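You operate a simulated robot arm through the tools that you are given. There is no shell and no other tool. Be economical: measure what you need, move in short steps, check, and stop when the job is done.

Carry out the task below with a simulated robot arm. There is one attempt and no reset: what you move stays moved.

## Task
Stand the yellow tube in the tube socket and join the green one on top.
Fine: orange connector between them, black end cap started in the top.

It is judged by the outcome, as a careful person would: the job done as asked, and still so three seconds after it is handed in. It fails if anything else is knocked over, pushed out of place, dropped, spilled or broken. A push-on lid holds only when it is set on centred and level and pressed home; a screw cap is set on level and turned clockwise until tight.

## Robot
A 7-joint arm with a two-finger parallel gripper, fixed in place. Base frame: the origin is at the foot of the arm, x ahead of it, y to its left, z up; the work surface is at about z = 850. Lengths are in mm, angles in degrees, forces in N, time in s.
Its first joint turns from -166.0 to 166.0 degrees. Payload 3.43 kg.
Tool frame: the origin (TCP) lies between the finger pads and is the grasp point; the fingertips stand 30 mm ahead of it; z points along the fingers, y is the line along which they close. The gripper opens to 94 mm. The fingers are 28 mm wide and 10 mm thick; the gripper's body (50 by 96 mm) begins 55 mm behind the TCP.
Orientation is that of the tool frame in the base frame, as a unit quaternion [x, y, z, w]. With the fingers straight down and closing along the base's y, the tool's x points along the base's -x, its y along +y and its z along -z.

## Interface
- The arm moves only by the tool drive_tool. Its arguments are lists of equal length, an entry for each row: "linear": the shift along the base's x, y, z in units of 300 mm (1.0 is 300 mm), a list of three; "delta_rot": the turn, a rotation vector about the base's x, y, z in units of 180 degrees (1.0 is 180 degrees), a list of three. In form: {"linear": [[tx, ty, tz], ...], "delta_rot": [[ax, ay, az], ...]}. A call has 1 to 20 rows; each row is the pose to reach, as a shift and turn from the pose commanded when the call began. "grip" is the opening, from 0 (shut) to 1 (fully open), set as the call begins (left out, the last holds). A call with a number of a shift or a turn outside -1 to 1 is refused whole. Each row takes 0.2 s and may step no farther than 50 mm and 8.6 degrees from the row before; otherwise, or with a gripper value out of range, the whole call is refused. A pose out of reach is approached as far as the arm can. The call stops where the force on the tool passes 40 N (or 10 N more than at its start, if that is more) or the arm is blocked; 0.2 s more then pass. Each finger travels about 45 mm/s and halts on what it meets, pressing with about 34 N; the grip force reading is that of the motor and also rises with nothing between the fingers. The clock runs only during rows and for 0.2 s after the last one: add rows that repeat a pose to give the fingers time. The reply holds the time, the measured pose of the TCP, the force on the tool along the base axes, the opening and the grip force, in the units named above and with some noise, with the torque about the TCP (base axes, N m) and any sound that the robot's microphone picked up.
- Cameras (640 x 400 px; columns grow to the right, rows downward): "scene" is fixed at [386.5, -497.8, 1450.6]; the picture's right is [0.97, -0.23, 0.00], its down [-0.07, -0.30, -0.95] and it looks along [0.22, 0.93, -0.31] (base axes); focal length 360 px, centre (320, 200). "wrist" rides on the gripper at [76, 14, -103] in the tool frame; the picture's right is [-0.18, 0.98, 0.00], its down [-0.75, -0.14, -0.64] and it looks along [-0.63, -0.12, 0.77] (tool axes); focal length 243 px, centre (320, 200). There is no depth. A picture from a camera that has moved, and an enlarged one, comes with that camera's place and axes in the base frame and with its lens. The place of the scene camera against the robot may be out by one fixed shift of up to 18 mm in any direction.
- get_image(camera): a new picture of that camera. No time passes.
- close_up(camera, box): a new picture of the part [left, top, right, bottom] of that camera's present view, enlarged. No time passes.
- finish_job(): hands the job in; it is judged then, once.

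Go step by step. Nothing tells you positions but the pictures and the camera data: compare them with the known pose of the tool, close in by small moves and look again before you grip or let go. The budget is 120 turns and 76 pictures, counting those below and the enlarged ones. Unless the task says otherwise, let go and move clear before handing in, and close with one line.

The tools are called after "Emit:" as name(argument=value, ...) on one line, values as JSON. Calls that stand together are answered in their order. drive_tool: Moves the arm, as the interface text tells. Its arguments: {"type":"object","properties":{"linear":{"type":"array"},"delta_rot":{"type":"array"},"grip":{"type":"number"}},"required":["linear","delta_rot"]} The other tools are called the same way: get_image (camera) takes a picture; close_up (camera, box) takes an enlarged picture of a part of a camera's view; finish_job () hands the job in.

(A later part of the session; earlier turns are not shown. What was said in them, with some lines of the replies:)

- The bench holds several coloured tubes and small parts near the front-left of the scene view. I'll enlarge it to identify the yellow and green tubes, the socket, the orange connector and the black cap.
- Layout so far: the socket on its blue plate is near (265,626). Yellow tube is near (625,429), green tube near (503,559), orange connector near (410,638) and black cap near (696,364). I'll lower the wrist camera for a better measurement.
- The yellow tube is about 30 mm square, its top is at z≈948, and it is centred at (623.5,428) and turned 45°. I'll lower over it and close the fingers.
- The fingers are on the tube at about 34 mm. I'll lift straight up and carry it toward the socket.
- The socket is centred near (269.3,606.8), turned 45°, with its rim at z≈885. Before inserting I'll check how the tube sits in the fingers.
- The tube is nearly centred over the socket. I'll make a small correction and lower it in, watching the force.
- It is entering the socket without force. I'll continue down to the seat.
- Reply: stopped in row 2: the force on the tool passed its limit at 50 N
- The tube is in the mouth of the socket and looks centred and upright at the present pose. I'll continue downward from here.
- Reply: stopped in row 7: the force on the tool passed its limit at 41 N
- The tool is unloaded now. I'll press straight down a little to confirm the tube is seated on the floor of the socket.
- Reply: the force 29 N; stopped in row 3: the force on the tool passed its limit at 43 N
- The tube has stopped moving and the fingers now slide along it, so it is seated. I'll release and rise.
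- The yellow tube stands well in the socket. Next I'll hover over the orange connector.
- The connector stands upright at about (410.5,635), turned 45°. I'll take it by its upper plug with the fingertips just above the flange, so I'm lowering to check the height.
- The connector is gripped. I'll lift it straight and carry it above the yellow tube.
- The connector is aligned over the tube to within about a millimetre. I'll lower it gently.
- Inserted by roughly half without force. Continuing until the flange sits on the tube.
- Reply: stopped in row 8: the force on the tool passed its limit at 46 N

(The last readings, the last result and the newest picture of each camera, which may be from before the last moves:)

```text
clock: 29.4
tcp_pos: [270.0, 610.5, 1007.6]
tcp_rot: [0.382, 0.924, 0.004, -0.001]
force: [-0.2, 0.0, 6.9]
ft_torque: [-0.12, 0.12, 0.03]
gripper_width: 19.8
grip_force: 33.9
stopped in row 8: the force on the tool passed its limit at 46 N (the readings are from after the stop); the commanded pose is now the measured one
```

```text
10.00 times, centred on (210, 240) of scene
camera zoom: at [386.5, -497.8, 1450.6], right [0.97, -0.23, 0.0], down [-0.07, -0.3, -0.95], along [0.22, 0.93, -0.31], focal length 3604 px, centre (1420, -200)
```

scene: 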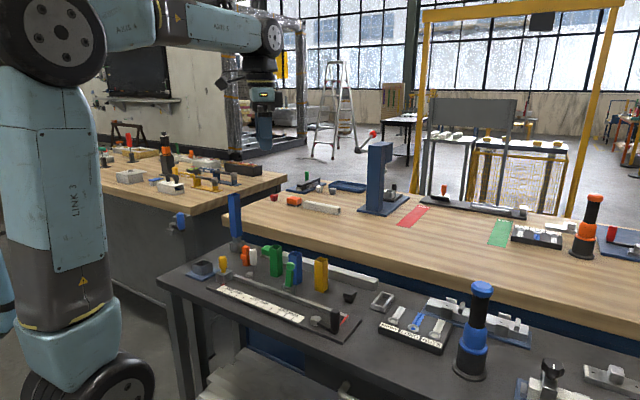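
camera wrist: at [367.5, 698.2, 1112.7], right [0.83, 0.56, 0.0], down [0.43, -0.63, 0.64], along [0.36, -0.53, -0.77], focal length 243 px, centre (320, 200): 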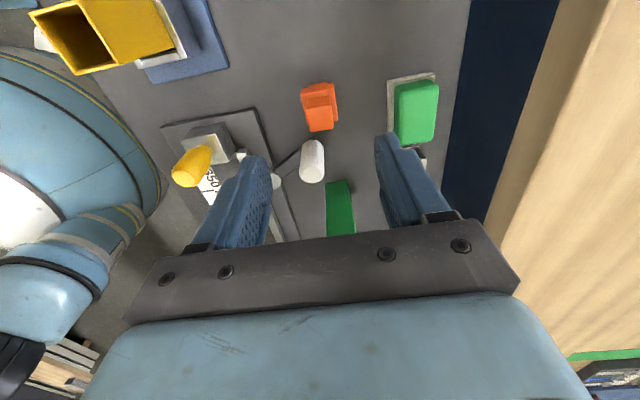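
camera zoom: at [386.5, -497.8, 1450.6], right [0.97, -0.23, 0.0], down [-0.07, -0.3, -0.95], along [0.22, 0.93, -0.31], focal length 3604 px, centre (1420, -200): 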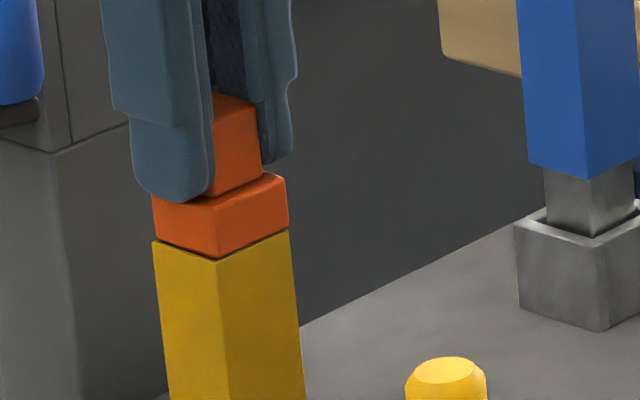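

The connector is seated with its flange flush on the tube. Release, rise, and go to the green tube.

Emit:
drive_tool(linear=[[0, 0, 0.002], [0, 0, 0.002], [0, 0, 0.002], [0, 0, 0.08], [0, 0, 0.2], [0.13, -0.03, 0.2], [0.27, -0.06, 0.2], [0.41, -0.1, 0.2], [0.55, -0.13, 0.2], [0.68, -0.15, 0.12], [0.78, -0.17, 0.05], [0.78, -0.17, 0.02], [0.78, -0.17, 0.02]], delta_rot=[[0, 0, 0], [-0.0013, 0.0, 0], [-0.0025, 0.0003, 0], [-0.0025, 0.0003, 0], [-0.0025, 0.0003, 0], [-0.0025, 0.0003, 0], [-0.0025, 0.0003, 0], [-0.0025, 0.0003, 0], [-0.0025, 0.0003, 0], [-0.0025, 0.0003, 0], [-0.0025, 0.0003, 0], [-0.0025, 0.0003, 0], [-0.0025, 0.0003, 0]], grip=0.7)

Emit:
get_image(camera="wrist")

Emit:
close_up(camera="scene", box=[180, 200, 340, 300])

```text
clock: 32.2
tcp_pos: [504.2, 560.6, 1011.8]
tcp_rot: [0.382, 0.924, -0.001, 0.0]
force: [0.0, 0.0, -0.1]
ft_torque: [-0.04, -0.03, 0.01]
gripper_width: 65.8
grip_force: 0.1
```

```text
34 pictures are left
camera wrist: at [460.4, 623.6, 1113.6], right [0.83, 0.56, 0.0], down [0.43, -0.63, 0.64], along [0.36, -0.53, -0.77], focal length 243 px, centre (320, 200)
```

wrist: 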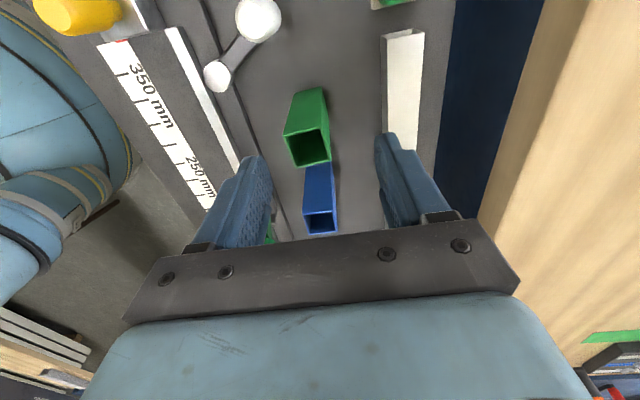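

```text
4.00 times, centred on (260, 250) of scene
camera zoom: at [386.5, -497.8, 1450.6], right [0.97, -0.23, 0.0], down [-0.07, -0.3, -0.95], along [0.22, 0.93, -0.31], focal length 1442 px, centre (560, 0)
```

zoom: 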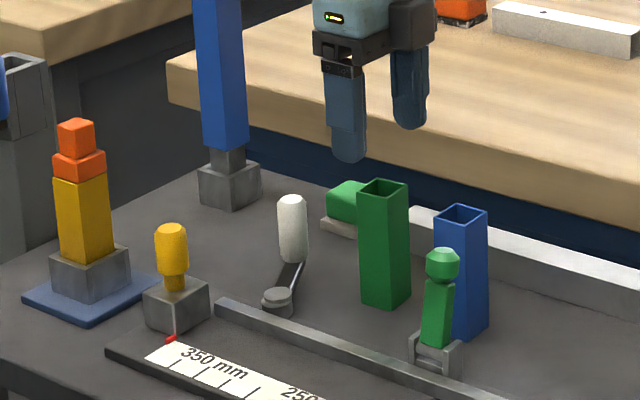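

Emit:
close_up(camera="wrist", box=[260, 70, 380, 240])

```text
2.35 times, centred on (320, 155) of wrist
camera zoom: at [460.4, 623.6, 1113.6], right [0.83, 0.56, 0.0], down [0.43, -0.63, 0.64], along [0.36, -0.53, -0.77], focal length 571 px, centre (320, 306)
```

zoom: 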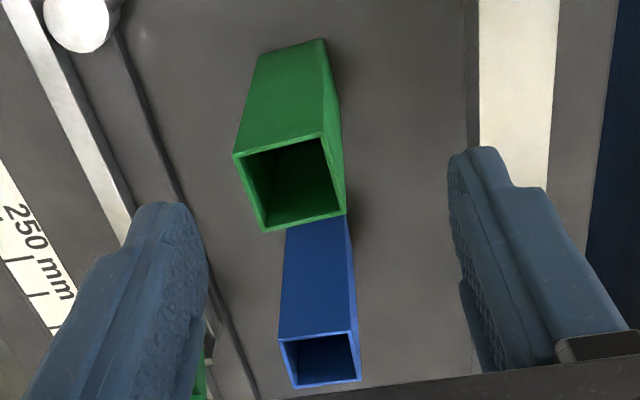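

The green tube is centred near (502.3,546) and turned about 49°. I'll align the yaw, lower and look before closing.

Emit:
drive_tool(linear=[[-0.006, -0.048, 0], [-0.006, -0.048, -0.1], [-0.006, -0.048, -0.2], [-0.006, -0.048, -0.29], [-0.006, -0.048, -0.29]], delta_rot=[[0, 0, 0.02], [0, 0, 0.02], [0, 0, 0.02], [0, 0, 0.02], [0, 0, 0.02]])

Emit:
get_image(camera="wrist")

```text
clock: 33.4
tcp_pos: [503.0, 547.2, 924.5]
tcp_rot: [0.353, 0.936, -0.001, -0.001]
force: [-0.7, -0.2, -0.2]
ft_torque: [0.0, 0.03, -0.01]
gripper_width: 66.1
grip_force: 0.1
```

```text
31 pictures are left
camera wrist: at [455.4, 607.5, 1026.3], right [0.79, 0.62, 0.0], down [0.47, -0.6, 0.64], along [0.39, -0.51, -0.77], focal length 243 px, centre (320, 200)
```

wrist: 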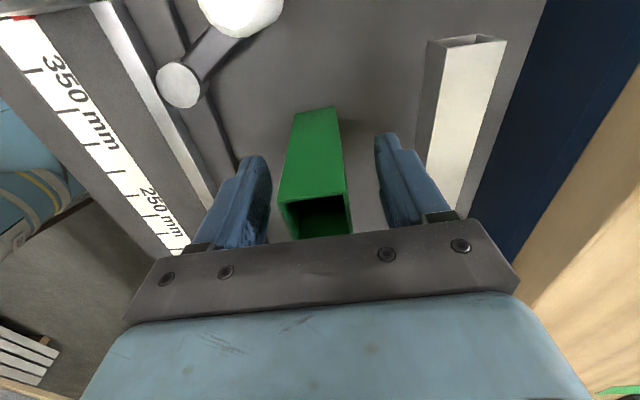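

Emit:
drive_tool(linear=[[-0.0065, -0.007, 0], [-0.0065, -0.007, 0]], delta_rot=[[0, 0, 0], [0, 0, 0]])

Emit:
drive_tool(linear=[[0, 0, 0], [0, 0, 0], [0, 0, 0], [0, 0, 0], [0, 0, 0]], delta_rot=[[0, 0, 0], [0, 0, 0], [0, 0, 0], [0, 0, 0], [0, 0, 0]], grip=0)

Emit:
close_up(camera="wrist", box=[260, 90, 380, 240])

```text
clock: 34.0
tcp_pos: [499.8, 544.4, 923.8]
tcp_rot: [0.354, 0.935, 0.0, 0.0]
force: [0.4, 0.4, -0.6]
ft_torque: [-0.02, -0.01, 0.01]
gripper_width: 65.9
grip_force: 0.0
```

```text
clock: 35.2
tcp_pos: [500.5, 545.6, 924.4]
tcp_rot: [0.354, 0.935, 0.0, -0.001]
force: [0.5, 0.1, -0.1]
ft_torque: [0.0, 0.0, 0.02]
gripper_width: 33.8
grip_force: 33.7
```

```text
2.67 times, centred on (320, 165) of wrist
camera zoom: at [453.6, 605.3, 1026.7], right [0.79, 0.62, 0.0], down [0.47, -0.6, 0.64], along [0.39, -0.51, -0.77], focal length 647 px, centre (320, 293)
```

zoom: 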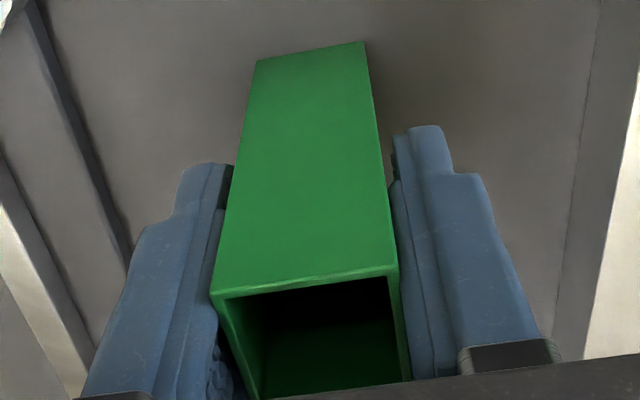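

Emit:
drive_tool(linear=[[0, 0, 0.04], [0, 0, 0.15], [0, 0, 0.3], [0, 0, 0.45], [0, 0, 0.6], [0, 0, 0.667], [-0.13, 0.036, 0.667], [-0.26, 0.072, 0.667], [-0.39, 0.109, 0.667], [-0.52, 0.145, 0.667], [-0.65, 0.181, 0.667], [-0.772, 0.215, 0.667], [-0.772, 0.215, 0.667], [-0.772, 0.215, 0.667]], delta_rot=[[0, 0, 0], [0, 0, 0], [0, 0, 0], [0, 0, 0], [0, 0, 0], [0, 0, 0], [0, 0, -0.01], [0, 0, -0.02], [0, 0, -0.02], [0, 0, -0.02], [0, 0, -0.02], [0, 0, -0.02], [0, 0, -0.02], [0, 0, -0.02]])

Emit:
close_up(camera="wrist", box=[260, 50, 380, 200])

Emit:
close_up(camera="scene", box=[180, 180, 240, 250])

```text
clock: 38.2
tcp_pos: [265.6, 608.0, 1127.1]
tcp_rot: [0.383, 0.924, 0.0, 0.0]
force: [-0.7, 0.1, -0.5]
ft_torque: [0.0, 0.06, 0.0]
gripper_width: 34.0
grip_force: 34.5
```

```text
2.67 times, centred on (320, 125) of wrist
camera zoom: at [223.5, 670.6, 1228.6], right [0.83, 0.56, 0.0], down [0.43, -0.63, 0.64], along [0.36, -0.53, -0.77], focal length 647 px, centre (320, 400)
```

zoom: 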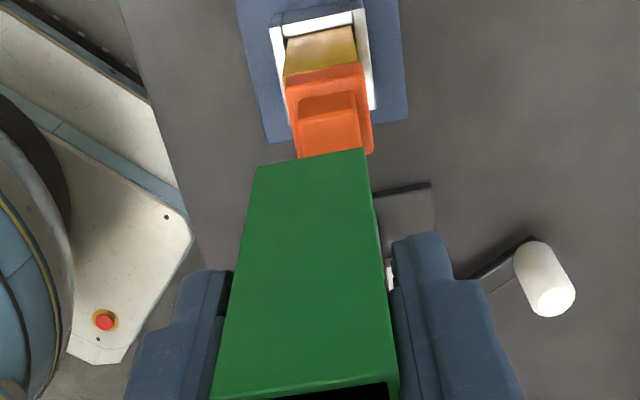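

```text
5.71 times, centred on (210, 215) of scene
camera zoom: at [386.5, -497.8, 1450.6], right [0.97, -0.23, 0.0], down [-0.07, -0.3, -0.95], along [0.22, 0.93, -0.31], focal length 2060 px, centre (949, 114)
```

zoom: 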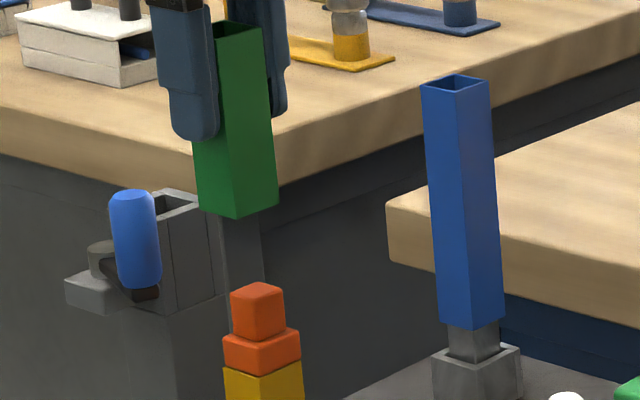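

The green tube is 4–5 mm off the plug. I'll shift it and come down to just above.

Emit:
drive_tool(linear=[[0.014, 0.0073, -0.05], [0.014, 0.0073, -0.1], [0.014, 0.0073, -0.15], [0.014, 0.0073, -0.15], [0.014, 0.0073, -0.15]], delta_rot=[[0, 0, 0], [0, 0, 0], [0, 0, 0], [0, 0, 0], [0, 0, 0]])

Emit:
close_up(camera="wrist", box=[270, 70, 370, 150])

Emit:
close_up(camera="scene", box=[190, 200, 230, 240])

```text
clock: 39.4
tcp_pos: [271.1, 610.0, 1081.7]
tcp_rot: [0.383, 0.924, 0.0, 0.001]
force: [-1.4, 0.0, -0.6]
ft_torque: [0.0, 0.0, 0.04]
gripper_width: 34.2
grip_force: 33.5
```

```text
5.00 times, centred on (320, 110) of wrist
camera zoom: at [228.5, 672.9, 1183.2], right [0.83, 0.56, 0.0], down [0.43, -0.63, 0.64], along [0.36, -0.53, -0.77], focal length 1213 px, centre (320, 650)
```

zoom: 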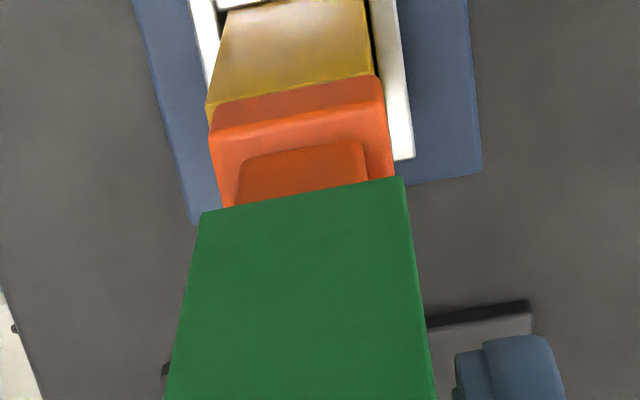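

```text
10.00 times, centred on (210, 220) of scene
camera zoom: at [386.5, -497.8, 1450.6], right [0.97, -0.23, 0.0], down [-0.07, -0.3, -0.95], along [0.22, 0.93, -0.31], focal length 3604 px, centre (1420, 0)
```

zoom: 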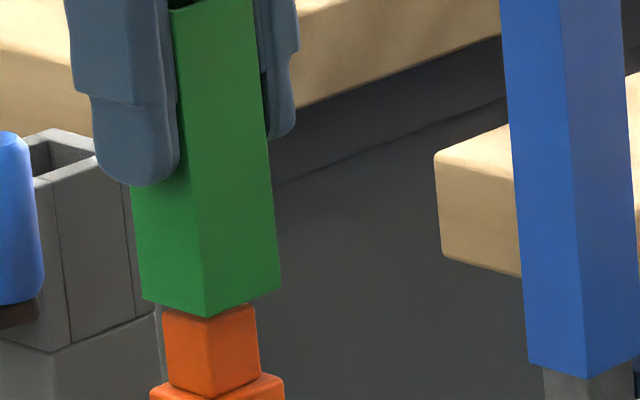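

Emit:
drive_tool(linear=[[-0.0043, -0.0015, 0], [-0.0043, -0.0015, -0.02], [-0.0043, -0.0015, -0.04], [-0.0043, -0.0015, -0.055], [-0.0043, -0.0015, -0.055]], delta_rot=[[0, 0, 0], [0, 0, 0], [0, 0, 0], [0, 0, 0], [0, 0, 0]])

Emit:
close_up(camera="scene", box=[190, 205, 230, 245])

```text
clock: 40.6
tcp_pos: [270.1, 609.6, 1063.9]
tcp_rot: [0.383, 0.924, 0.0, 0.0]
force: [-0.1, 0.2, -1.3]
ft_torque: [0.0, 0.0, 0.0]
gripper_width: 34.0
grip_force: 33.6
```

```text
10.00 times, centred on (210, 225) of scene
camera zoom: at [386.5, -497.8, 1450.6], right [0.97, -0.23, 0.0], down [-0.07, -0.3, -0.95], along [0.22, 0.93, -0.31], focal length 3604 px, centre (1420, -50)
```

zoom: 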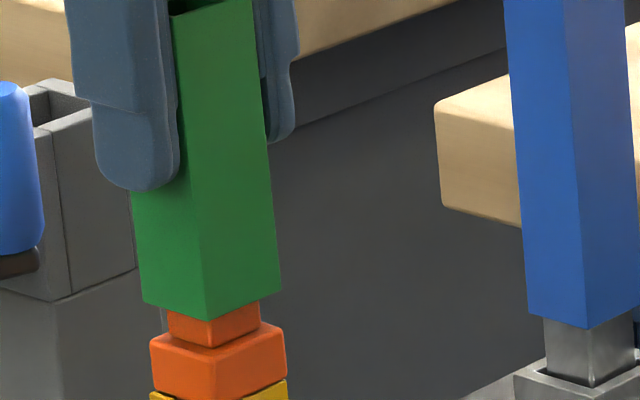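

The tube is going over the plug with no force. I'll continue down to the flange.

Emit:
drive_tool(linear=[[0, 0, -0.01], [0, 0, -0.02], [0, 0, -0.03], [0, 0, -0.037], [0, 0, -0.044], [0, 0, -0.051], [0, 0, -0.058], [0, 0, -0.065], [0, 0, -0.072]], delta_rot=[[0, 0, 0], [0, 0, 0], [0, 0, 0], [0, 0, 0], [0, 0, 0], [0, 0, 0], [0, 0, 0], [0, 0, 0], [0, 0, 0]])

Emit:
close_up(camera="scene", box=[190, 205, 230, 245])

```text
clock: 42.6
tcp_pos: [270.8, 609.6, 1043.4]
tcp_rot: [0.382, 0.924, 0.001, 0.001]
force: [0.4, -0.3, 28.8]
ft_torque: [0.03, 0.04, 0.0]
gripper_width: 33.9
grip_force: 33.8
```

```text
10.00 times, centred on (210, 225) of scene
camera zoom: at [386.5, -497.8, 1450.6], right [0.97, -0.23, 0.0], down [-0.07, -0.3, -0.95], along [0.22, 0.93, -0.31], focal length 3604 px, centre (1420, -50)
```

zoom: 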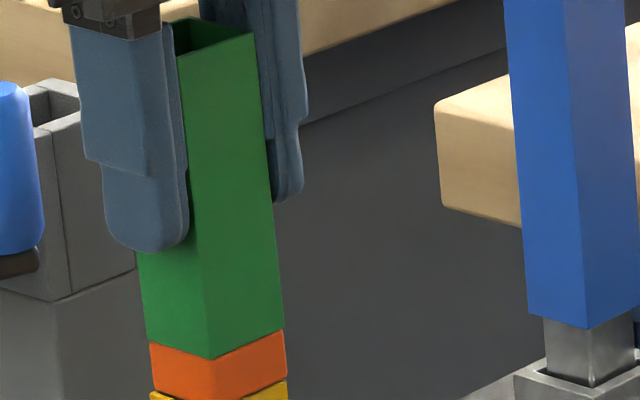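

Seated flush on the flange. Release, rise clear, and head for the black cap.

Emit:
drive_tool(linear=[[0, 0, 0.006], [0, 0, 0.006], [0, 0, 0.006], [0, 0, 0.12], [0, 0, 0.26], [0, 0, 0.4], [0.13, -0.08, 0.4], [0.26, -0.16, 0.4], [0.39, -0.24, 0.4], [0.52, -0.32, 0.4], [0.65, -0.4, 0.4], [0.78, -0.48, 0.4], [0.9, -0.56, 0.4], [0.9, -0.56, 0.4]], delta_rot=[[0, 0, 0], [0, 0, 0], [0, 0, 0], [0, 0, 0], [0, 0, 0], [0, 0, 0], [0, 0, 0], [0, 0, 0], [0, 0, 0], [0, 0, 0], [0, 0, 0], [0, 0, 0], [0, 0, 0], [0, 0, 0]], grip=0.7)

Emit:
drive_tool(linear=[[0.12, -0.075, -0.08], [0.24, -0.15, -0.16], [0.36, -0.225, -0.23], [0.48, -0.3, -0.3], [0.48, -0.3, -0.42], [0.48, -0.3, -0.52], [0.48, -0.3, -0.52]], delta_rot=[[0, 0, 0], [0, 0, 0], [0, 0, 0], [0, 0, 0], [0, 0, 0], [0, 0, 0], [0, 0, 0]])

Emit:
get_image(camera="wrist")

Emit:
close_up(camera="scene", box=[320, 260, 400, 320])

```text
clock: 45.6
tcp_pos: [539.3, 443.1, 1160.9]
tcp_rot: [0.383, 0.924, 0.0, 0.0]
force: [-0.3, 0.0, 0.0]
ft_torque: [0.02, 0.01, 0.02]
gripper_width: 65.7
grip_force: 0.0
```

```text
clock: 47.2
tcp_pos: [683.0, 351.5, 1007.4]
tcp_rot: [0.383, 0.924, 0.0, 0.0]
force: [0.4, -0.8, -0.2]
ft_torque: [-0.01, 0.02, 0.02]
gripper_width: 65.7
grip_force: 0.0
```

```text
23 pictures are left
camera wrist: at [640.1, 415.0, 1108.4], right [0.83, 0.56, 0.0], down [0.43, -0.63, 0.64], along [0.36, -0.53, -0.77], focal length 243 px, centre (320, 200)
```

wrist: 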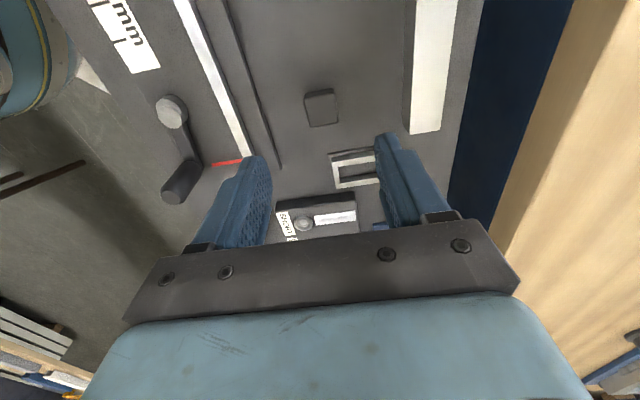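

```text
6.67 times, centred on (360, 290) of scene
camera zoom: at [386.5, -497.8, 1450.6], right [0.97, -0.23, 0.0], down [-0.07, -0.3, -0.95], along [0.22, 0.93, -0.31], focal length 2403 px, centre (53, -400)
```

zoom: 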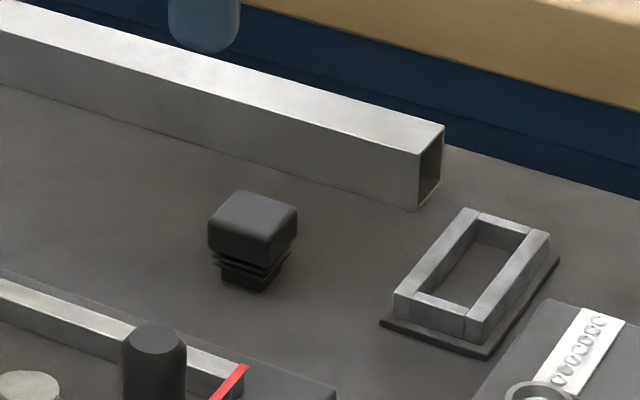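

Emit:
close_up(camera="wrist", box=[270, 50, 370, 150])

```text
4.00 times, centred on (320, 100) of wrist
camera zoom: at [640.1, 415.0, 1108.4], right [0.83, 0.56, 0.0], down [0.43, -0.63, 0.64], along [0.36, -0.53, -0.77], focal length 970 px, centre (320, 600)
```

zoom: 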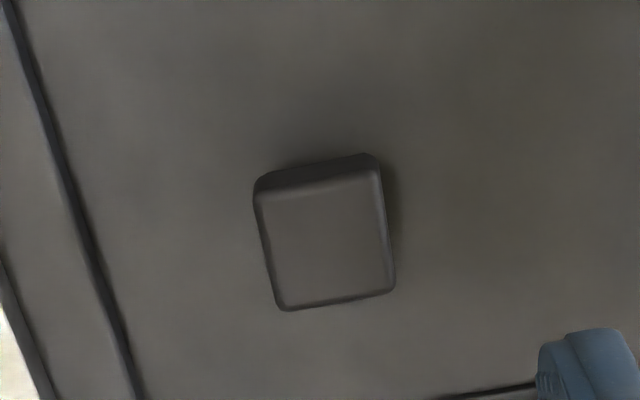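

The cap sits head-up at about (688.5,347), turned 45°. I'll lower so the fingertips reach only its head.

Emit:
drive_tool(linear=[[0.018, -0.0147, 0], [0.018, -0.0147, -0.12], [0.018, -0.0147, -0.24], [0.018, -0.0147, -0.32], [0.018, -0.0147, -0.365], [0.018, -0.0147, -0.365]], delta_rot=[[0, 0, 0], [0, 0, 0], [0, 0, 0], [0, 0, 0], [0, 0, 0], [0, 0, 0]])

Emit:
close_up(camera="wrist", box=[230, 80, 410, 240])

Emit:
close_up(camera="scene", box=[320, 260, 380, 310])

```text
clock: 48.6
tcp_pos: [688.2, 346.5, 896.7]
tcp_rot: [0.382, 0.924, 0.0, -0.001]
force: [0.1, 0.7, -0.1]
ft_torque: [-0.03, 0.0, 0.03]
gripper_width: 65.8
grip_force: 0.2
```

```text
2.50 times, centred on (320, 160) of wrist
camera zoom: at [645.8, 410.4, 998.6], right [0.83, 0.56, 0.0], down [0.43, -0.63, 0.64], along [0.36, -0.53, -0.77], focal length 606 px, centre (320, 300)
```

zoom: 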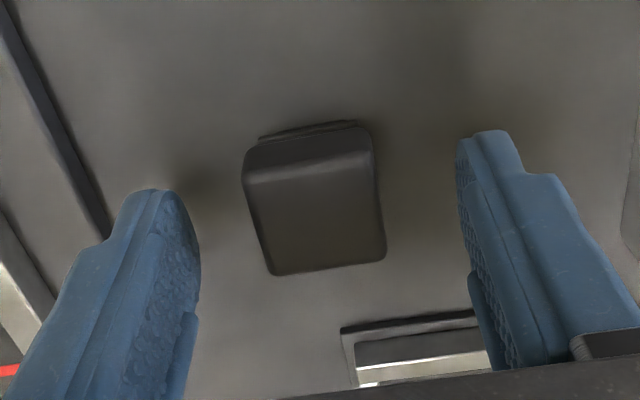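

```text
8.00 times, centred on (350, 285) of scene
camera zoom: at [386.5, -497.8, 1450.6], right [0.97, -0.23, 0.0], down [-0.07, -0.3, -0.95], along [0.22, 0.93, -0.31], focal length 2884 px, centre (80, -480)
```

zoom: 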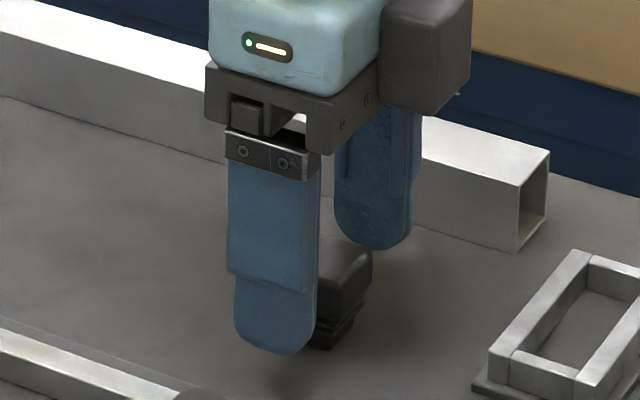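

Emit:
drive_tool(linear=[[0, 0, 0.014], [0, 0, 0.014]], delta_rot=[[0, 0, 0], [0, 0, 0]])

Emit:
drive_tool(linear=[[0, 0, 0], [0, 0, 0], [0, 0, 0], [0, 0, 0], [0, 0, 0]], delta_rot=[[0, 0, 0], [0, 0, 0], [0, 0, 0], [0, 0, 0], [0, 0, 0]], grip=0)

Emit:
drive_tool(linear=[[0, 0, 0.04], [0, 0, 0.15], [0, 0, 0.3], [0, 0, 0.45], [0, 0, 0.6], [0, 0, 0.75], [0, 0, 0.88], [0, 0, 0.88]], delta_rot=[[0, 0, 0], [0, 0, 0], [0, 0, 0], [0, 0, 0], [0, 0, 0], [0, 0, 0], [0, 0, 0], [0, 0, 0]])

Emit:
close_up(camera="wrist", box=[260, 80, 380, 230])

```text
clock: 49.2
tcp_pos: [689.8, 347.2, 900.3]
tcp_rot: [0.383, 0.924, 0.0, 0.0]
force: [0.9, -0.7, 0.7]
ft_torque: [-0.02, -0.01, -0.03]
gripper_width: 65.9
grip_force: 0.1
```

```text
clock: 50.4
tcp_pos: [689.0, 346.9, 900.3]
tcp_rot: [0.383, 0.924, 0.0, -0.001]
force: [0.1, -0.9, 0.1]
ft_torque: [0.0, 0.0, 0.04]
gripper_width: 28.5
grip_force: 34.4
```

```text
clock: 52.2
tcp_pos: [691.0, 348.3, 1166.2]
tcp_rot: [0.382, 0.924, 0.0, 0.0]
force: [-0.9, 0.3, -0.6]
ft_torque: [-0.04, 0.0, 0.03]
gripper_width: 0.0
grip_force: 32.9
```

```text
2.67 times, centred on (320, 155) of wrist
camera zoom: at [648.0, 411.4, 1267.6], right [0.83, 0.56, 0.0], down [0.43, -0.63, 0.64], along [0.36, -0.53, -0.77], focal length 647 px, centre (320, 320)
```

zoom: 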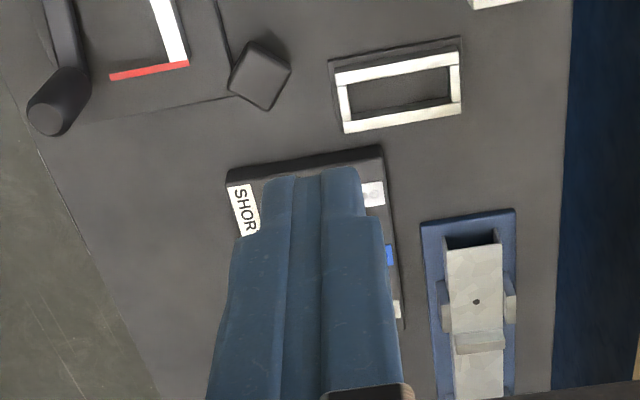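

The cap slipped from the fingers and is resting near the corner of the ruler plate. I'll look at how it lies.

Emit:
close_up(camera="scene", box=[310, 260, 390, 330])

Emit:
close_up(camera="wrist", box=[270, 80, 330, 130])

```text
5.71 times, centred on (350, 295) of scene
camera zoom: at [386.5, -497.8, 1450.6], right [0.97, -0.23, 0.0], down [-0.07, -0.3, -0.95], along [0.22, 0.93, -0.31], focal length 2060 px, centre (149, -343)
```

zoom: 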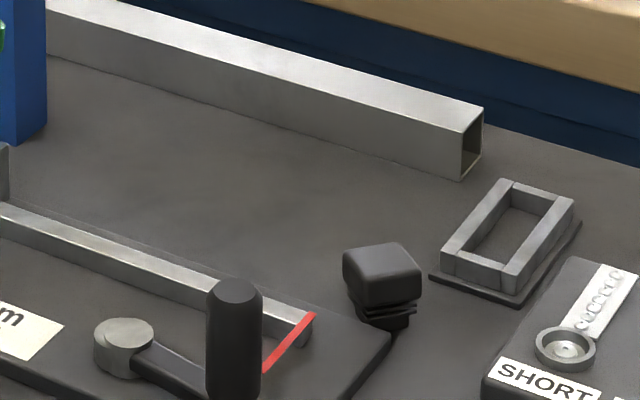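

```text
8.00 times, centred on (300, 105) of wrist
camera zoom: at [648.0, 411.4, 1267.6], right [0.83, 0.56, 0.0], down [0.43, -0.63, 0.64], along [0.36, -0.53, -0.77], focal length 1941 px, centre (480, 960)
```

zoom: 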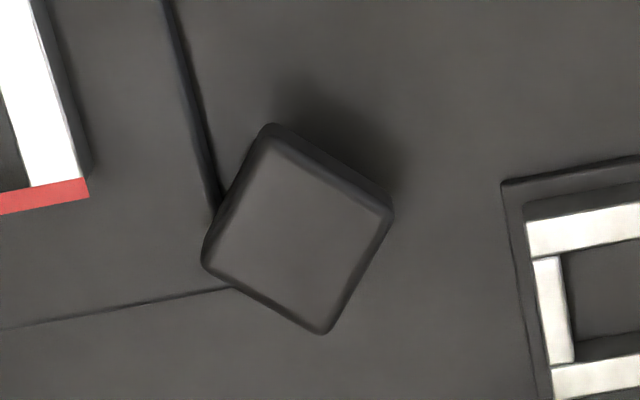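

The cap is still head-up at about (694,276), turned to the base axes, beside the ruler plate's corner. I'll turn the tool about 47° and hover over it, then take a deeper hold.

Emit:
drive_tool(linear=[[0.002, -0.04, -0.05], [0.005, -0.08, -0.12], [0.008, -0.12, -0.2], [0.011, -0.16, -0.3], [0.013, -0.2, -0.4], [0.015, -0.24, -0.5], [0.015, -0.24, -0.5]], delta_rot=[[0, 0, 0.0435], [0, 0, 0.087], [0, 0, 0.1305], [0, 0, 0.174], [0, 0, 0.2175], [0, 0, 0.261], [0, 0, 0.261]], grip=0.7)

Emit:
close_up(camera="wrist", box=[250, 50, 400, 170])

```text
clock: 53.8
tcp_pos: [695.5, 275.0, 1014.5]
tcp_rot: [-0.018, 1.0, 0.0, 0.0]
force: [0.1, 0.3, -0.2]
ft_torque: [-0.02, -0.04, 0.01]
gripper_width: 65.8
grip_force: 0.2
```

```text
3.33 times, centred on (325, 110) of wrist
camera zoom: at [619.3, 285.9, 1115.8], right [0.15, 0.99, 0.0], down [0.76, -0.11, 0.64], along [0.63, -0.1, -0.77], focal length 809 px, centre (303, 500)
```

zoom: 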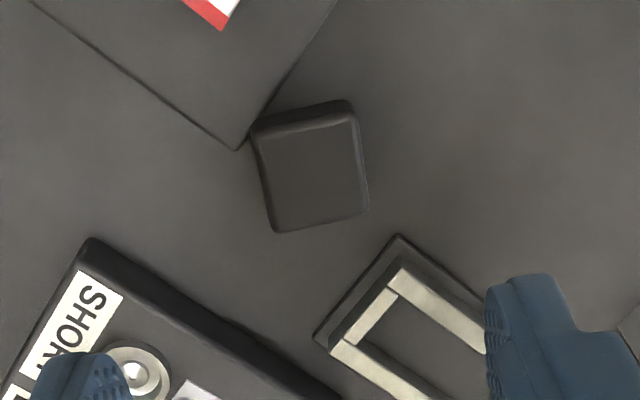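

The neighbouring tray and frame are clear of the finger paths. I'll descend slightly off-centre to miss the plate corner, and grip deeper.

Emit:
drive_tool(linear=[[0.008, 0.0017, -0.1], [0.008, 0.0017, -0.2], [0.008, 0.0017, -0.3], [0.008, 0.0017, -0.36], [0.008, 0.0017, -0.402], [0.008, 0.0017, -0.402]], delta_rot=[[0, 0, 0.008], [0, 0, 0.008], [0, 0, 0.008], [0, 0, 0.008], [0, 0, 0.008], [0, 0, 0.008]])

Emit:
close_up(camera="scene", box=[325, 260, 385, 320])

```text
clock: 55.2
tcp_pos: [696.4, 274.9, 894.0]
tcp_rot: [-0.03, 1.0, 0.0, 0.0]
force: [-0.1, 0.5, 0.8]
ft_torque: [-0.01, 0.03, -0.02]
gripper_width: 65.7
grip_force: 0.1
```

```text
6.67 times, centred on (355, 290) of scene
camera zoom: at [386.5, -497.8, 1450.6], right [0.97, -0.23, 0.0], down [-0.07, -0.3, -0.95], along [0.22, 0.93, -0.31], focal length 2403 px, centre (87, -400)
```

zoom: 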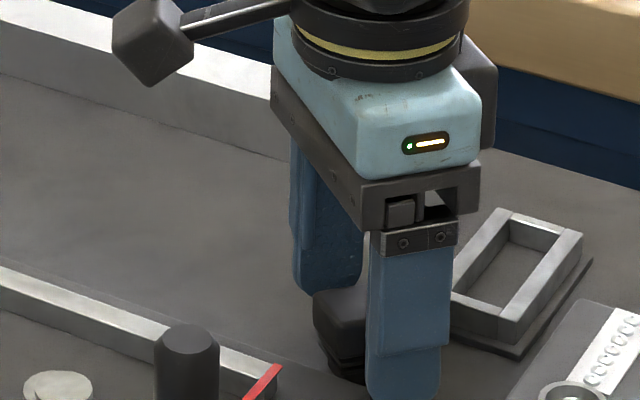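

Emit:
drive_tool(linear=[[-0.009, 0, 0], [-0.009, 0, 0]], delta_rot=[[0, 0, 0], [0, 0, 0]])

Emit:
close_up(camera="wrist", box=[230, 80, 410, 240])

```text
clock: 55.8
tcp_pos: [694.3, 276.9, 893.8]
tcp_rot: [-0.03, 1.0, 0.0, 0.0]
force: [0.3, 0.6, 0.6]
ft_torque: [0.04, -0.01, 0.01]
gripper_width: 65.7
grip_force: 0.0
```

```text
2.50 times, centred on (320, 160) of wrist
camera zoom: at [618.0, 285.2, 995.5], right [0.13, 0.99, 0.0], down [0.76, -0.1, 0.64], along [0.64, -0.08, -0.77], focal length 606 px, centre (320, 300)
```

zoom: 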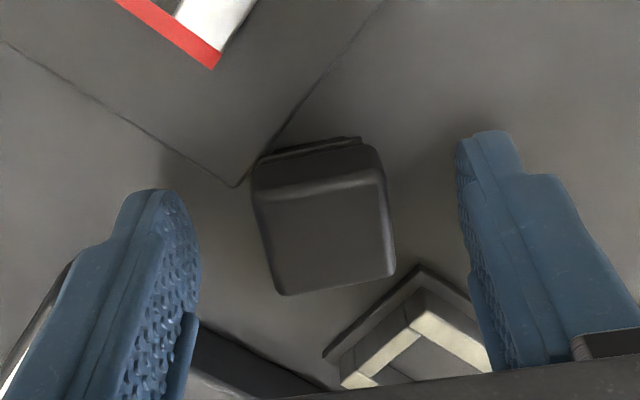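

Emit:
drive_tool(linear=[[0, 0, -0.007], [0, 0, -0.007]], delta_rot=[[0, 0, 0], [0, 0, 0]])

Emit:
drive_tool(linear=[[0, 0, 0], [0, 0, 0], [0, 0, 0], [0, 0, 0], [0, 0, 0], [0, 0, 0]], delta_rot=[[0, 0, 0], [0, 0, 0], [0, 0, 0], [0, 0, 0], [0, 0, 0], [0, 0, 0]], grip=0)

Emit:
drive_tool(linear=[[0, 0, 0.01], [0, 0, 0.02], [0, 0, 0.03], [0, 0, 0.04], [0, 0, 0.05], [0, 0, 0.06], [0, 0, 0.06]], delta_rot=[[0, 0, 0], [0, 0, 0], [0, 0, 0], [0, 0, 0], [0, 0, 0], [0, 0, 0], [0, 0, 0]])

Emit:
close_up(camera="wrist", box=[260, 80, 380, 230])

```text
clock: 56.4
tcp_pos: [694.8, 276.3, 891.5]
tcp_rot: [-0.03, 1.0, 0.0, 0.0]
force: [-0.5, 0.1, 0.8]
ft_torque: [0.01, 0.0, -0.01]
gripper_width: 65.7
grip_force: 0.0
```

```text
clock: 57.8
tcp_pos: [694.7, 276.7, 890.3]
tcp_rot: [-0.03, 1.0, 0.001, 0.0]
force: [-0.3, 0.0, -0.1]
ft_torque: [0.0, -0.01, -0.01]
gripper_width: 28.3
grip_force: 33.5
```

```text
clock: 59.4
tcp_pos: [693.8, 275.3, 909.8]
tcp_rot: [-0.03, 1.0, 0.0, -0.001]
force: [0.4, 0.0, 0.2]
ft_torque: [-0.02, -0.02, -0.02]
gripper_width: 28.4
grip_force: 33.8
```

```text
2.67 times, centred on (320, 155) of wrist
camera zoom: at [618.7, 284.4, 1011.7], right [0.13, 0.99, 0.0], down [0.76, -0.1, 0.64], along [0.64, -0.08, -0.77], focal length 647 px, centre (320, 320)
```

zoom: 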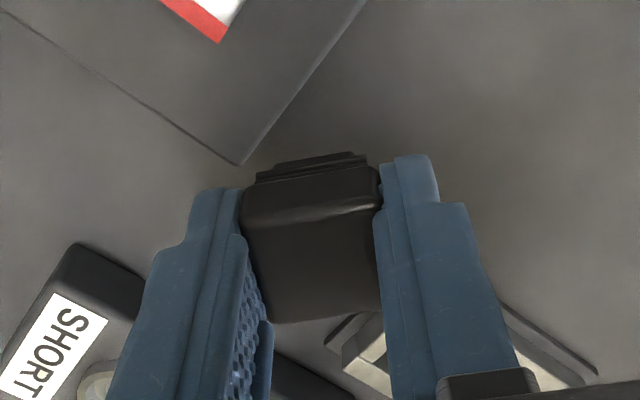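

The cap is held securely now. I'll lift and carry it to the stack, turning back to 45° on the way.

Emit:
drive_tool(linear=[[0, 0, 0.06], [0, 0, 0.14], [0, 0, 0.23], [0, 0, 0.33], [0, 0, 0.43], [0, 0, 0.53], [0, 0, 0.63], [0, 0, 0.73], [0, 0, 0.81], [0, 0, 0.86], [0, 0, 0.86]], delta_rot=[[0, 0, 0], [0, 0, 0], [0, 0, 0], [0, 0, 0], [0, 0, 0], [0, 0, 0], [0, 0, 0], [0, 0, 0], [0, 0, 0], [0, 0, 0], [0, 0, 0]])

Emit:
drive_tool(linear=[[-0.04, 0.032, 0], [-0.12, 0.095, 0], [-0.21, 0.165, 0], [-0.3, 0.236, 0], [-0.39, 0.307, 0], [-0.48, 0.378, 0], [-0.57, 0.449, 0], [-0.66, 0.52, 0], [-0.75, 0.591, 0], [-0.84, 0.662, 0], [-0.84, 0.662, 0]], delta_rot=[[0, 0, -0.02], [0, 0, -0.05], [0, 0, -0.08], [0, 0, -0.11], [0, 0, -0.14], [0, 0, -0.17], [0, 0, -0.2], [0, 0, -0.23], [0, 0, -0.255], [0, 0, -0.269], [0, 0, -0.269]])

Emit:
drive_tool(linear=[[-0.1, 0.08, 0], [-0.2, 0.157, 0], [-0.3, 0.235, 0], [-0.39, 0.307, 0], [-0.48, 0.377, 0], [-0.56, 0.44, 0], [-0.576, 0.452, 0], [-0.576, 0.452, 0]], delta_rot=[[0, 0, 0], [0, 0, 0], [0, 0, 0], [0, 0, 0], [0, 0, 0], [0, 0, 0], [0, 0, 0], [0, 0, 0]])

Emit:
close_up(camera="wrist", box=[260, 60, 380, 200])

Emit:
close_up(camera="scene", box=[170, 160, 240, 230])

```text
clock: 61.8
tcp_pos: [693.9, 277.1, 1169.3]
tcp_rot: [-0.03, 1.0, 0.0, 0.0]
force: [0.1, 0.0, -1.0]
ft_torque: [0.0, -0.01, 0.01]
gripper_width: 28.2
grip_force: 34.7
```

```text
clock: 64.2
tcp_pos: [442.6, 475.4, 1167.4]
tcp_rot: [0.383, 0.924, 0.0, 0.0]
force: [-0.4, 0.8, 0.1]
ft_torque: [-0.01, 0.03, -0.01]
gripper_width: 28.4
grip_force: 34.1
```

```text
clock: 66.0
tcp_pos: [269.6, 610.3, 1169.6]
tcp_rot: [0.383, 0.924, 0.001, 0.0]
force: [0.1, -0.3, -1.1]
ft_torque: [-0.02, 0.0, -0.01]
gripper_width: 28.5
grip_force: 34.4
```

```text
2.86 times, centred on (320, 130) of wrist
camera zoom: at [226.0, 673.8, 1271.6], right [0.83, 0.56, 0.0], down [0.43, -0.63, 0.64], along [0.36, -0.53, -0.77], focal length 693 px, centre (320, 400)
```

zoom: 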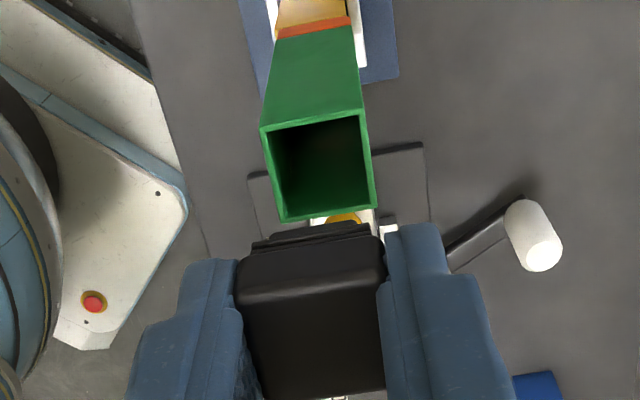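

```text
5.71 times, centred on (205, 195) of scene
camera zoom: at [386.5, -497.8, 1450.6], right [0.97, -0.23, 0.0], down [-0.07, -0.3, -0.95], along [0.22, 0.93, -0.31], focal length 2060 px, centre (977, 229)
```

zoom: 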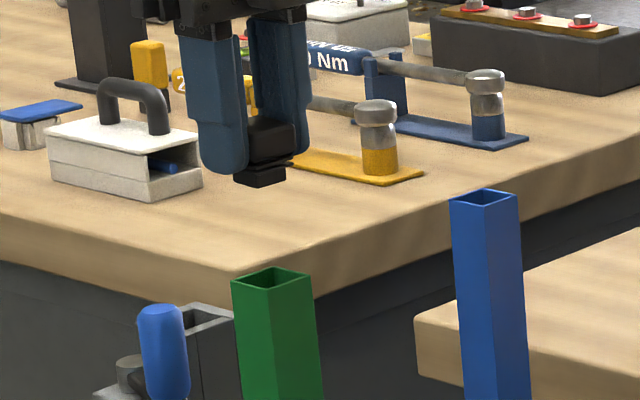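

Emit:
drive_tool(linear=[[-0.0035, 0.0035, -0.06], [-0.0035, 0.0035, -0.12], [-0.0035, 0.0035, -0.165], [-0.0035, 0.0035, -0.165], [-0.0035, 0.0035, -0.165]], delta_rot=[[0, 0, 0], [0, 0, 0], [0, 0, 0], [0, 0, 0], [0, 0, 0]])

Emit:
close_up(camera="wrist", box=[265, 80, 375, 170])

Emit:
close_up(camera="scene", box=[190, 180, 230, 220])

```text
clock: 67.2
tcp_pos: [268.4, 610.6, 1119.0]
tcp_rot: [0.382, 0.924, 0.001, 0.0]
force: [0.7, -1.1, -0.7]
ft_torque: [0.0, -0.02, 0.03]
gripper_width: 28.5
grip_force: 33.9
```

```text
4.44 times, centred on (320, 125) of wrist
camera zoom: at [224.3, 674.4, 1221.1], right [0.83, 0.56, 0.0], down [0.43, -0.63, 0.64], along [0.36, -0.53, -0.77], focal length 1078 px, centre (320, 533)
```

zoom: 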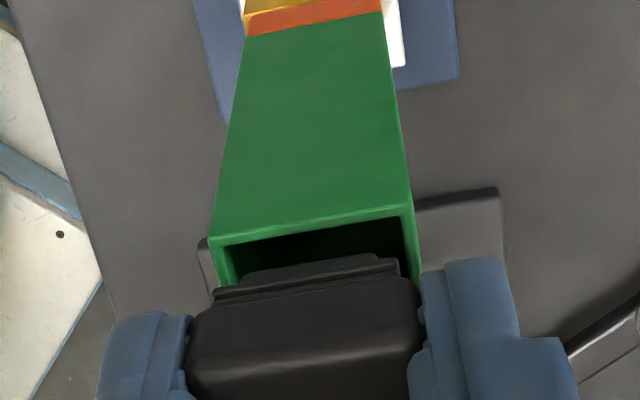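

```text
10.00 times, centred on (210, 200) of scene
camera zoom: at [386.5, -497.8, 1450.6], right [0.97, -0.23, 0.0], down [-0.07, -0.3, -0.95], along [0.22, 0.93, -0.31], focal length 3604 px, centre (1420, 200)
```

zoom: 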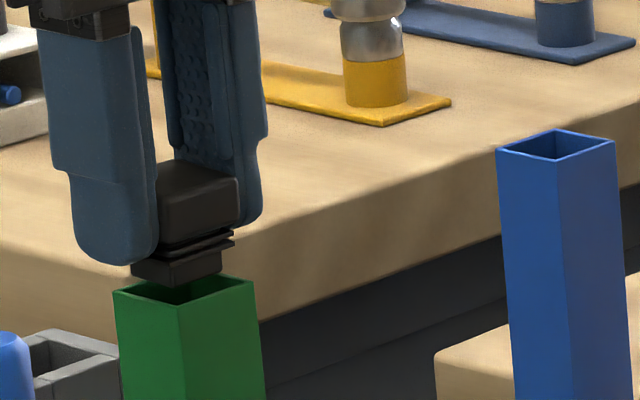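

The plug is over the mouth and within a millimetre or so. I'll make a small shift and start it in, watching the force.

Emit:
drive_tool(linear=[[0.004, -0.001, 0], [0.004, -0.001, -0.01], [0.004, -0.001, -0.02], [0.004, -0.001, -0.03], [0.004, -0.001, -0.037], [0.004, -0.001, -0.037]], delta_rot=[[0, 0, 0], [0, 0, 0], [0, 0, 0], [0, 0, 0], [0, 0, 0], [0, 0, 0]])

Emit:
close_up(camera="scene", box=[190, 180, 230, 220])

```text
clock: 68.6
tcp_pos: [270.5, 610.9, 1109.0]
tcp_rot: [0.383, 0.924, 0.0, 0.0]
force: [0.9, 0.3, 1.0]
ft_torque: [0.01, -0.03, 0.01]
gripper_width: 28.3
grip_force: 34.3
```

```text
10.00 times, centred on (210, 200) of scene
camera zoom: at [386.5, -497.8, 1450.6], right [0.97, -0.23, 0.0], down [-0.07, -0.3, -0.95], along [0.22, 0.93, -0.31], focal length 3604 px, centre (1420, 200)
```

zoom: 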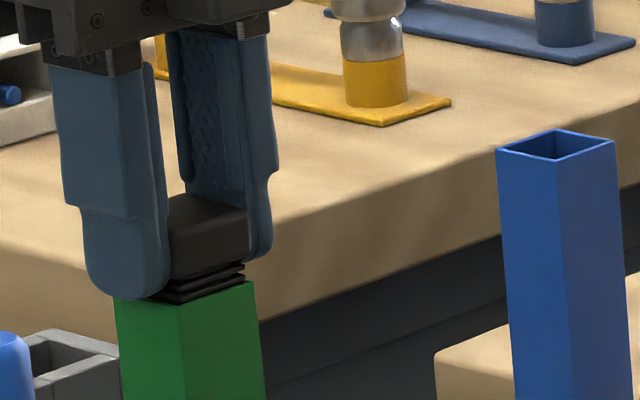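

Emit:
drive_tool(linear=[[0, 0, -0.005], [0, 0, -0.01], [0, 0, -0.015], [0, 0, -0.02]], delta_rot=[[0, 0, 0], [0, 0, 0], [0, 0, 0], [0, 0, 0]])

Emit:
close_up(camera="scene", box=[190, 180, 230, 220])

```text
clock: 69.5
tcp_pos: [270.1, 611.1, 1105.6]
tcp_rot: [0.383, 0.924, 0.002, 0.0]
force: [0.5, -0.6, 7.3]
ft_torque: [-0.15, 0.0, -0.02]
gripper_width: 28.5
grip_force: 34.0
stopped in row 4: the force on the tool passed its limit at 43 N (the readings are from after the stop); the commanded pose is now the measured one
```

```text
10.00 times, centred on (210, 200) of scene
camera zoom: at [386.5, -497.8, 1450.6], right [0.97, -0.23, 0.0], down [-0.07, -0.3, -0.95], along [0.22, 0.93, -0.31], focal length 3604 px, centre (1420, 200)
```

zoom: 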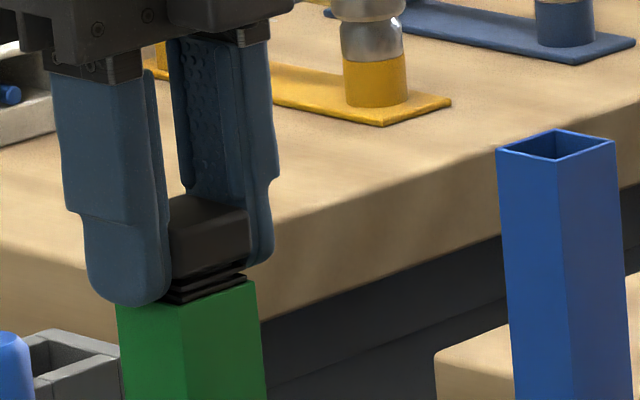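

The plug's pilot is inside the mouth and the ribs are at the rim. I'll release, rise and inspect.

Emit:
drive_tool(linear=[[0, 0, 0], [0, 0, 0], [0, 0, 0], [0, 0, 0], [0, 0, 0.06], [0, 0, 0.15], [0, 0, 0.25], [0, 0, 0.25]], delta_rot=[[0, 0, 0], [0, 0, 0], [0, 0, 0], [0, 0, 0], [0, 0, 0], [0, 0, 0], [0, 0, 0], [0, 0, 0]], grip=0.7)

Emit:
close_up(camera="scene", box=[185, 180, 245, 240])

Emit:
close_up(camera="wrist", box=[260, 50, 380, 170])

```text
clock: 71.3
tcp_pos: [270.7, 610.6, 1180.2]
tcp_rot: [0.383, 0.924, 0.002, -0.001]
force: [-0.1, 0.9, -0.9]
ft_torque: [-0.02, 0.0, -0.02]
gripper_width: 66.0
grip_force: 0.0
```

```text
6.67 times, centred on (215, 210) of scene
camera zoom: at [386.5, -497.8, 1450.6], right [0.97, -0.23, 0.0], down [-0.07, -0.3, -0.95], along [0.22, 0.93, -0.31], focal length 2403 px, centre (1020, 133)
```

zoom: 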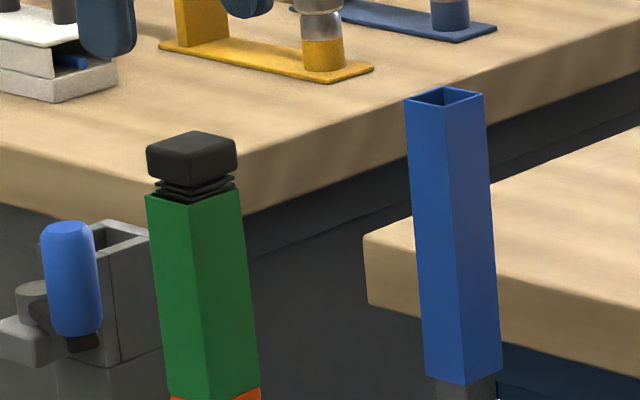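

```text
3.33 times, centred on (320, 110) of wrist
camera zoom: at [227.2, 672.9, 1282.5], right [0.83, 0.56, 0.0], down [0.43, -0.64, 0.64], along [0.36, -0.53, -0.77], focal length 809 px, centre (320, 500)
```

zoom: 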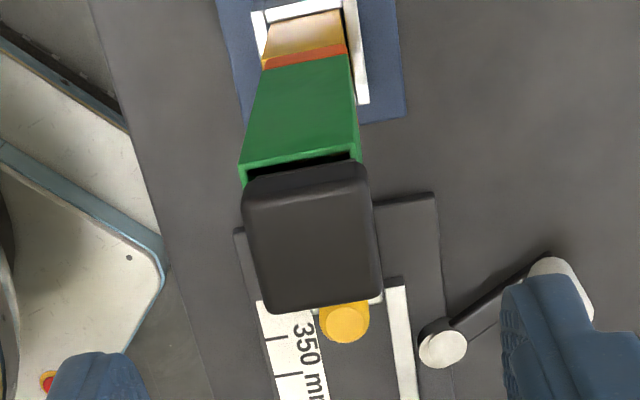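

The cap sits level with its pilot in the mouth. I'll press gently on its centre with closed fingers to settle it into the first rib.

Emit:
drive_tool(linear=[[0, 0, 0], [0, 0, 0], [0, 0, 0], [0, 0, 0], [0, 0, 0], [0, 0, -0.06], [0, 0, -0.12], [0, 0, -0.15], [0, 0, -0.16], [0, 0, -0.167], [0, 0, -0.174], [0, 0, -0.181], [0, 0, -0.188], [0, 0, -0.195], [0, 0, -0.202], [0, 0, -0.209]], delta_rot=[[0, 0, 0], [-0.0013, 0, 0], [-0.0013, 0, 0], [-0.0013, 0, 0], [-0.0013, 0, 0], [-0.0013, 0, 0], [-0.0013, 0, 0], [-0.0013, 0, 0], [-0.0013, 0, 0], [-0.0013, 0, 0], [-0.0013, 0, 0], [-0.0013, 0, 0], [-0.0013, 0, 0], [-0.0013, 0, 0], [-0.0013, 0, 0], [-0.0013, 0, 0]], grip=0)

Emit:
close_up(camera="scene", box=[185, 180, 245, 240])

```text
clock: 74.1
tcp_pos: [270.9, 611.2, 1128.7]
tcp_rot: [0.384, 0.924, 0.005, 0.0]
force: [0.0, -0.6, 9.6]
ft_torque: [-0.02, -0.08, 0.02]
gripper_width: 0.0
grip_force: 33.0
stopped in row 13: the force on the tool passed its limit at 44 N (the readings are from after the stop); the commanded pose is now the measured one
```

```text
6.67 times, centred on (215, 210) of scene
camera zoom: at [386.5, -497.8, 1450.6], right [0.97, -0.23, 0.0], down [-0.07, -0.3, -0.95], along [0.22, 0.93, -0.31], focal length 2403 px, centre (1020, 133)
```

zoom: 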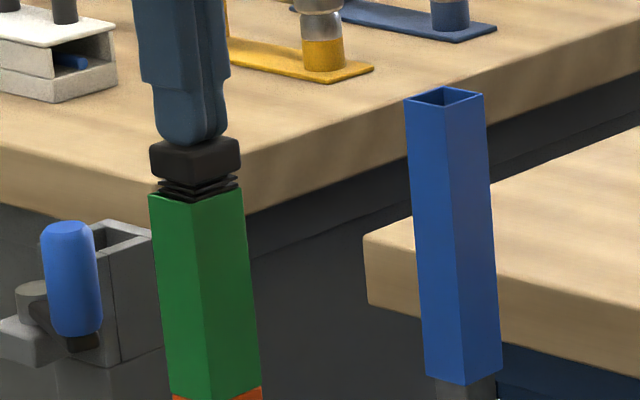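

The cap does not go further under this push: it is started and its ribs bear on the rim, as asked. I'll retreat clear and do a final check.

Emit:
drive_tool(linear=[[0, 0, 0.01], [0, 0, 0.05], [0, 0, 0.15], [0, 0, 0.3], [0.1, -0.08, 0.4], [0.22, -0.16, 0.45], [0.34, -0.24, 0.45], [0.34, -0.24, 0.45], [0.34, -0.24, 0.45]], delta_rot=[[0, 0, 0], [0, 0, 0], [0, 0, 0], [0, 0, 0], [0, 0, 0], [0, 0, 0], [0, 0, 0], [0, 0, 0], [0, 0, 0]])

Emit:
close_up(camera="scene", box=[160, 180, 280, 290])

```text
clock: 76.1
tcp_pos: [370.6, 538.3, 1264.7]
tcp_rot: [0.382, 0.924, 0.004, 0.0]
force: [0.3, 0.3, 0.3]
ft_torque: [0.04, -0.02, 0.01]
gripper_width: 0.0
grip_force: 33.2
```

```text
3.64 times, centred on (220, 235) of scene
camera zoom: at [386.5, -497.8, 1450.6], right [0.97, -0.23, 0.0], down [-0.07, -0.3, -0.95], along [0.22, 0.93, -0.31], focal length 1311 px, centre (684, 73)
```

zoom: 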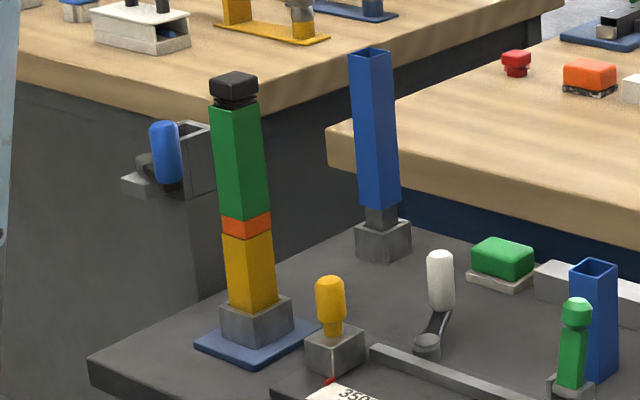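

The stack is complete and standing: yellow tube in the socket, orange connector, green tube, and black cap level and started in the top. Nothing else has been disturbed, so I'm handing it in.

Emit:
finish_job()

```text
The job is handed in.
```

The yellow tube stands in the socket, with the orange connector and green tube seated on it. The black cap is level and started in the top: its pilot is in, its ribs rest on the rim, and a 44 N push moved it no further. I dropped the cap once on the first lift; it landed upright on the bench and I picked it up again.
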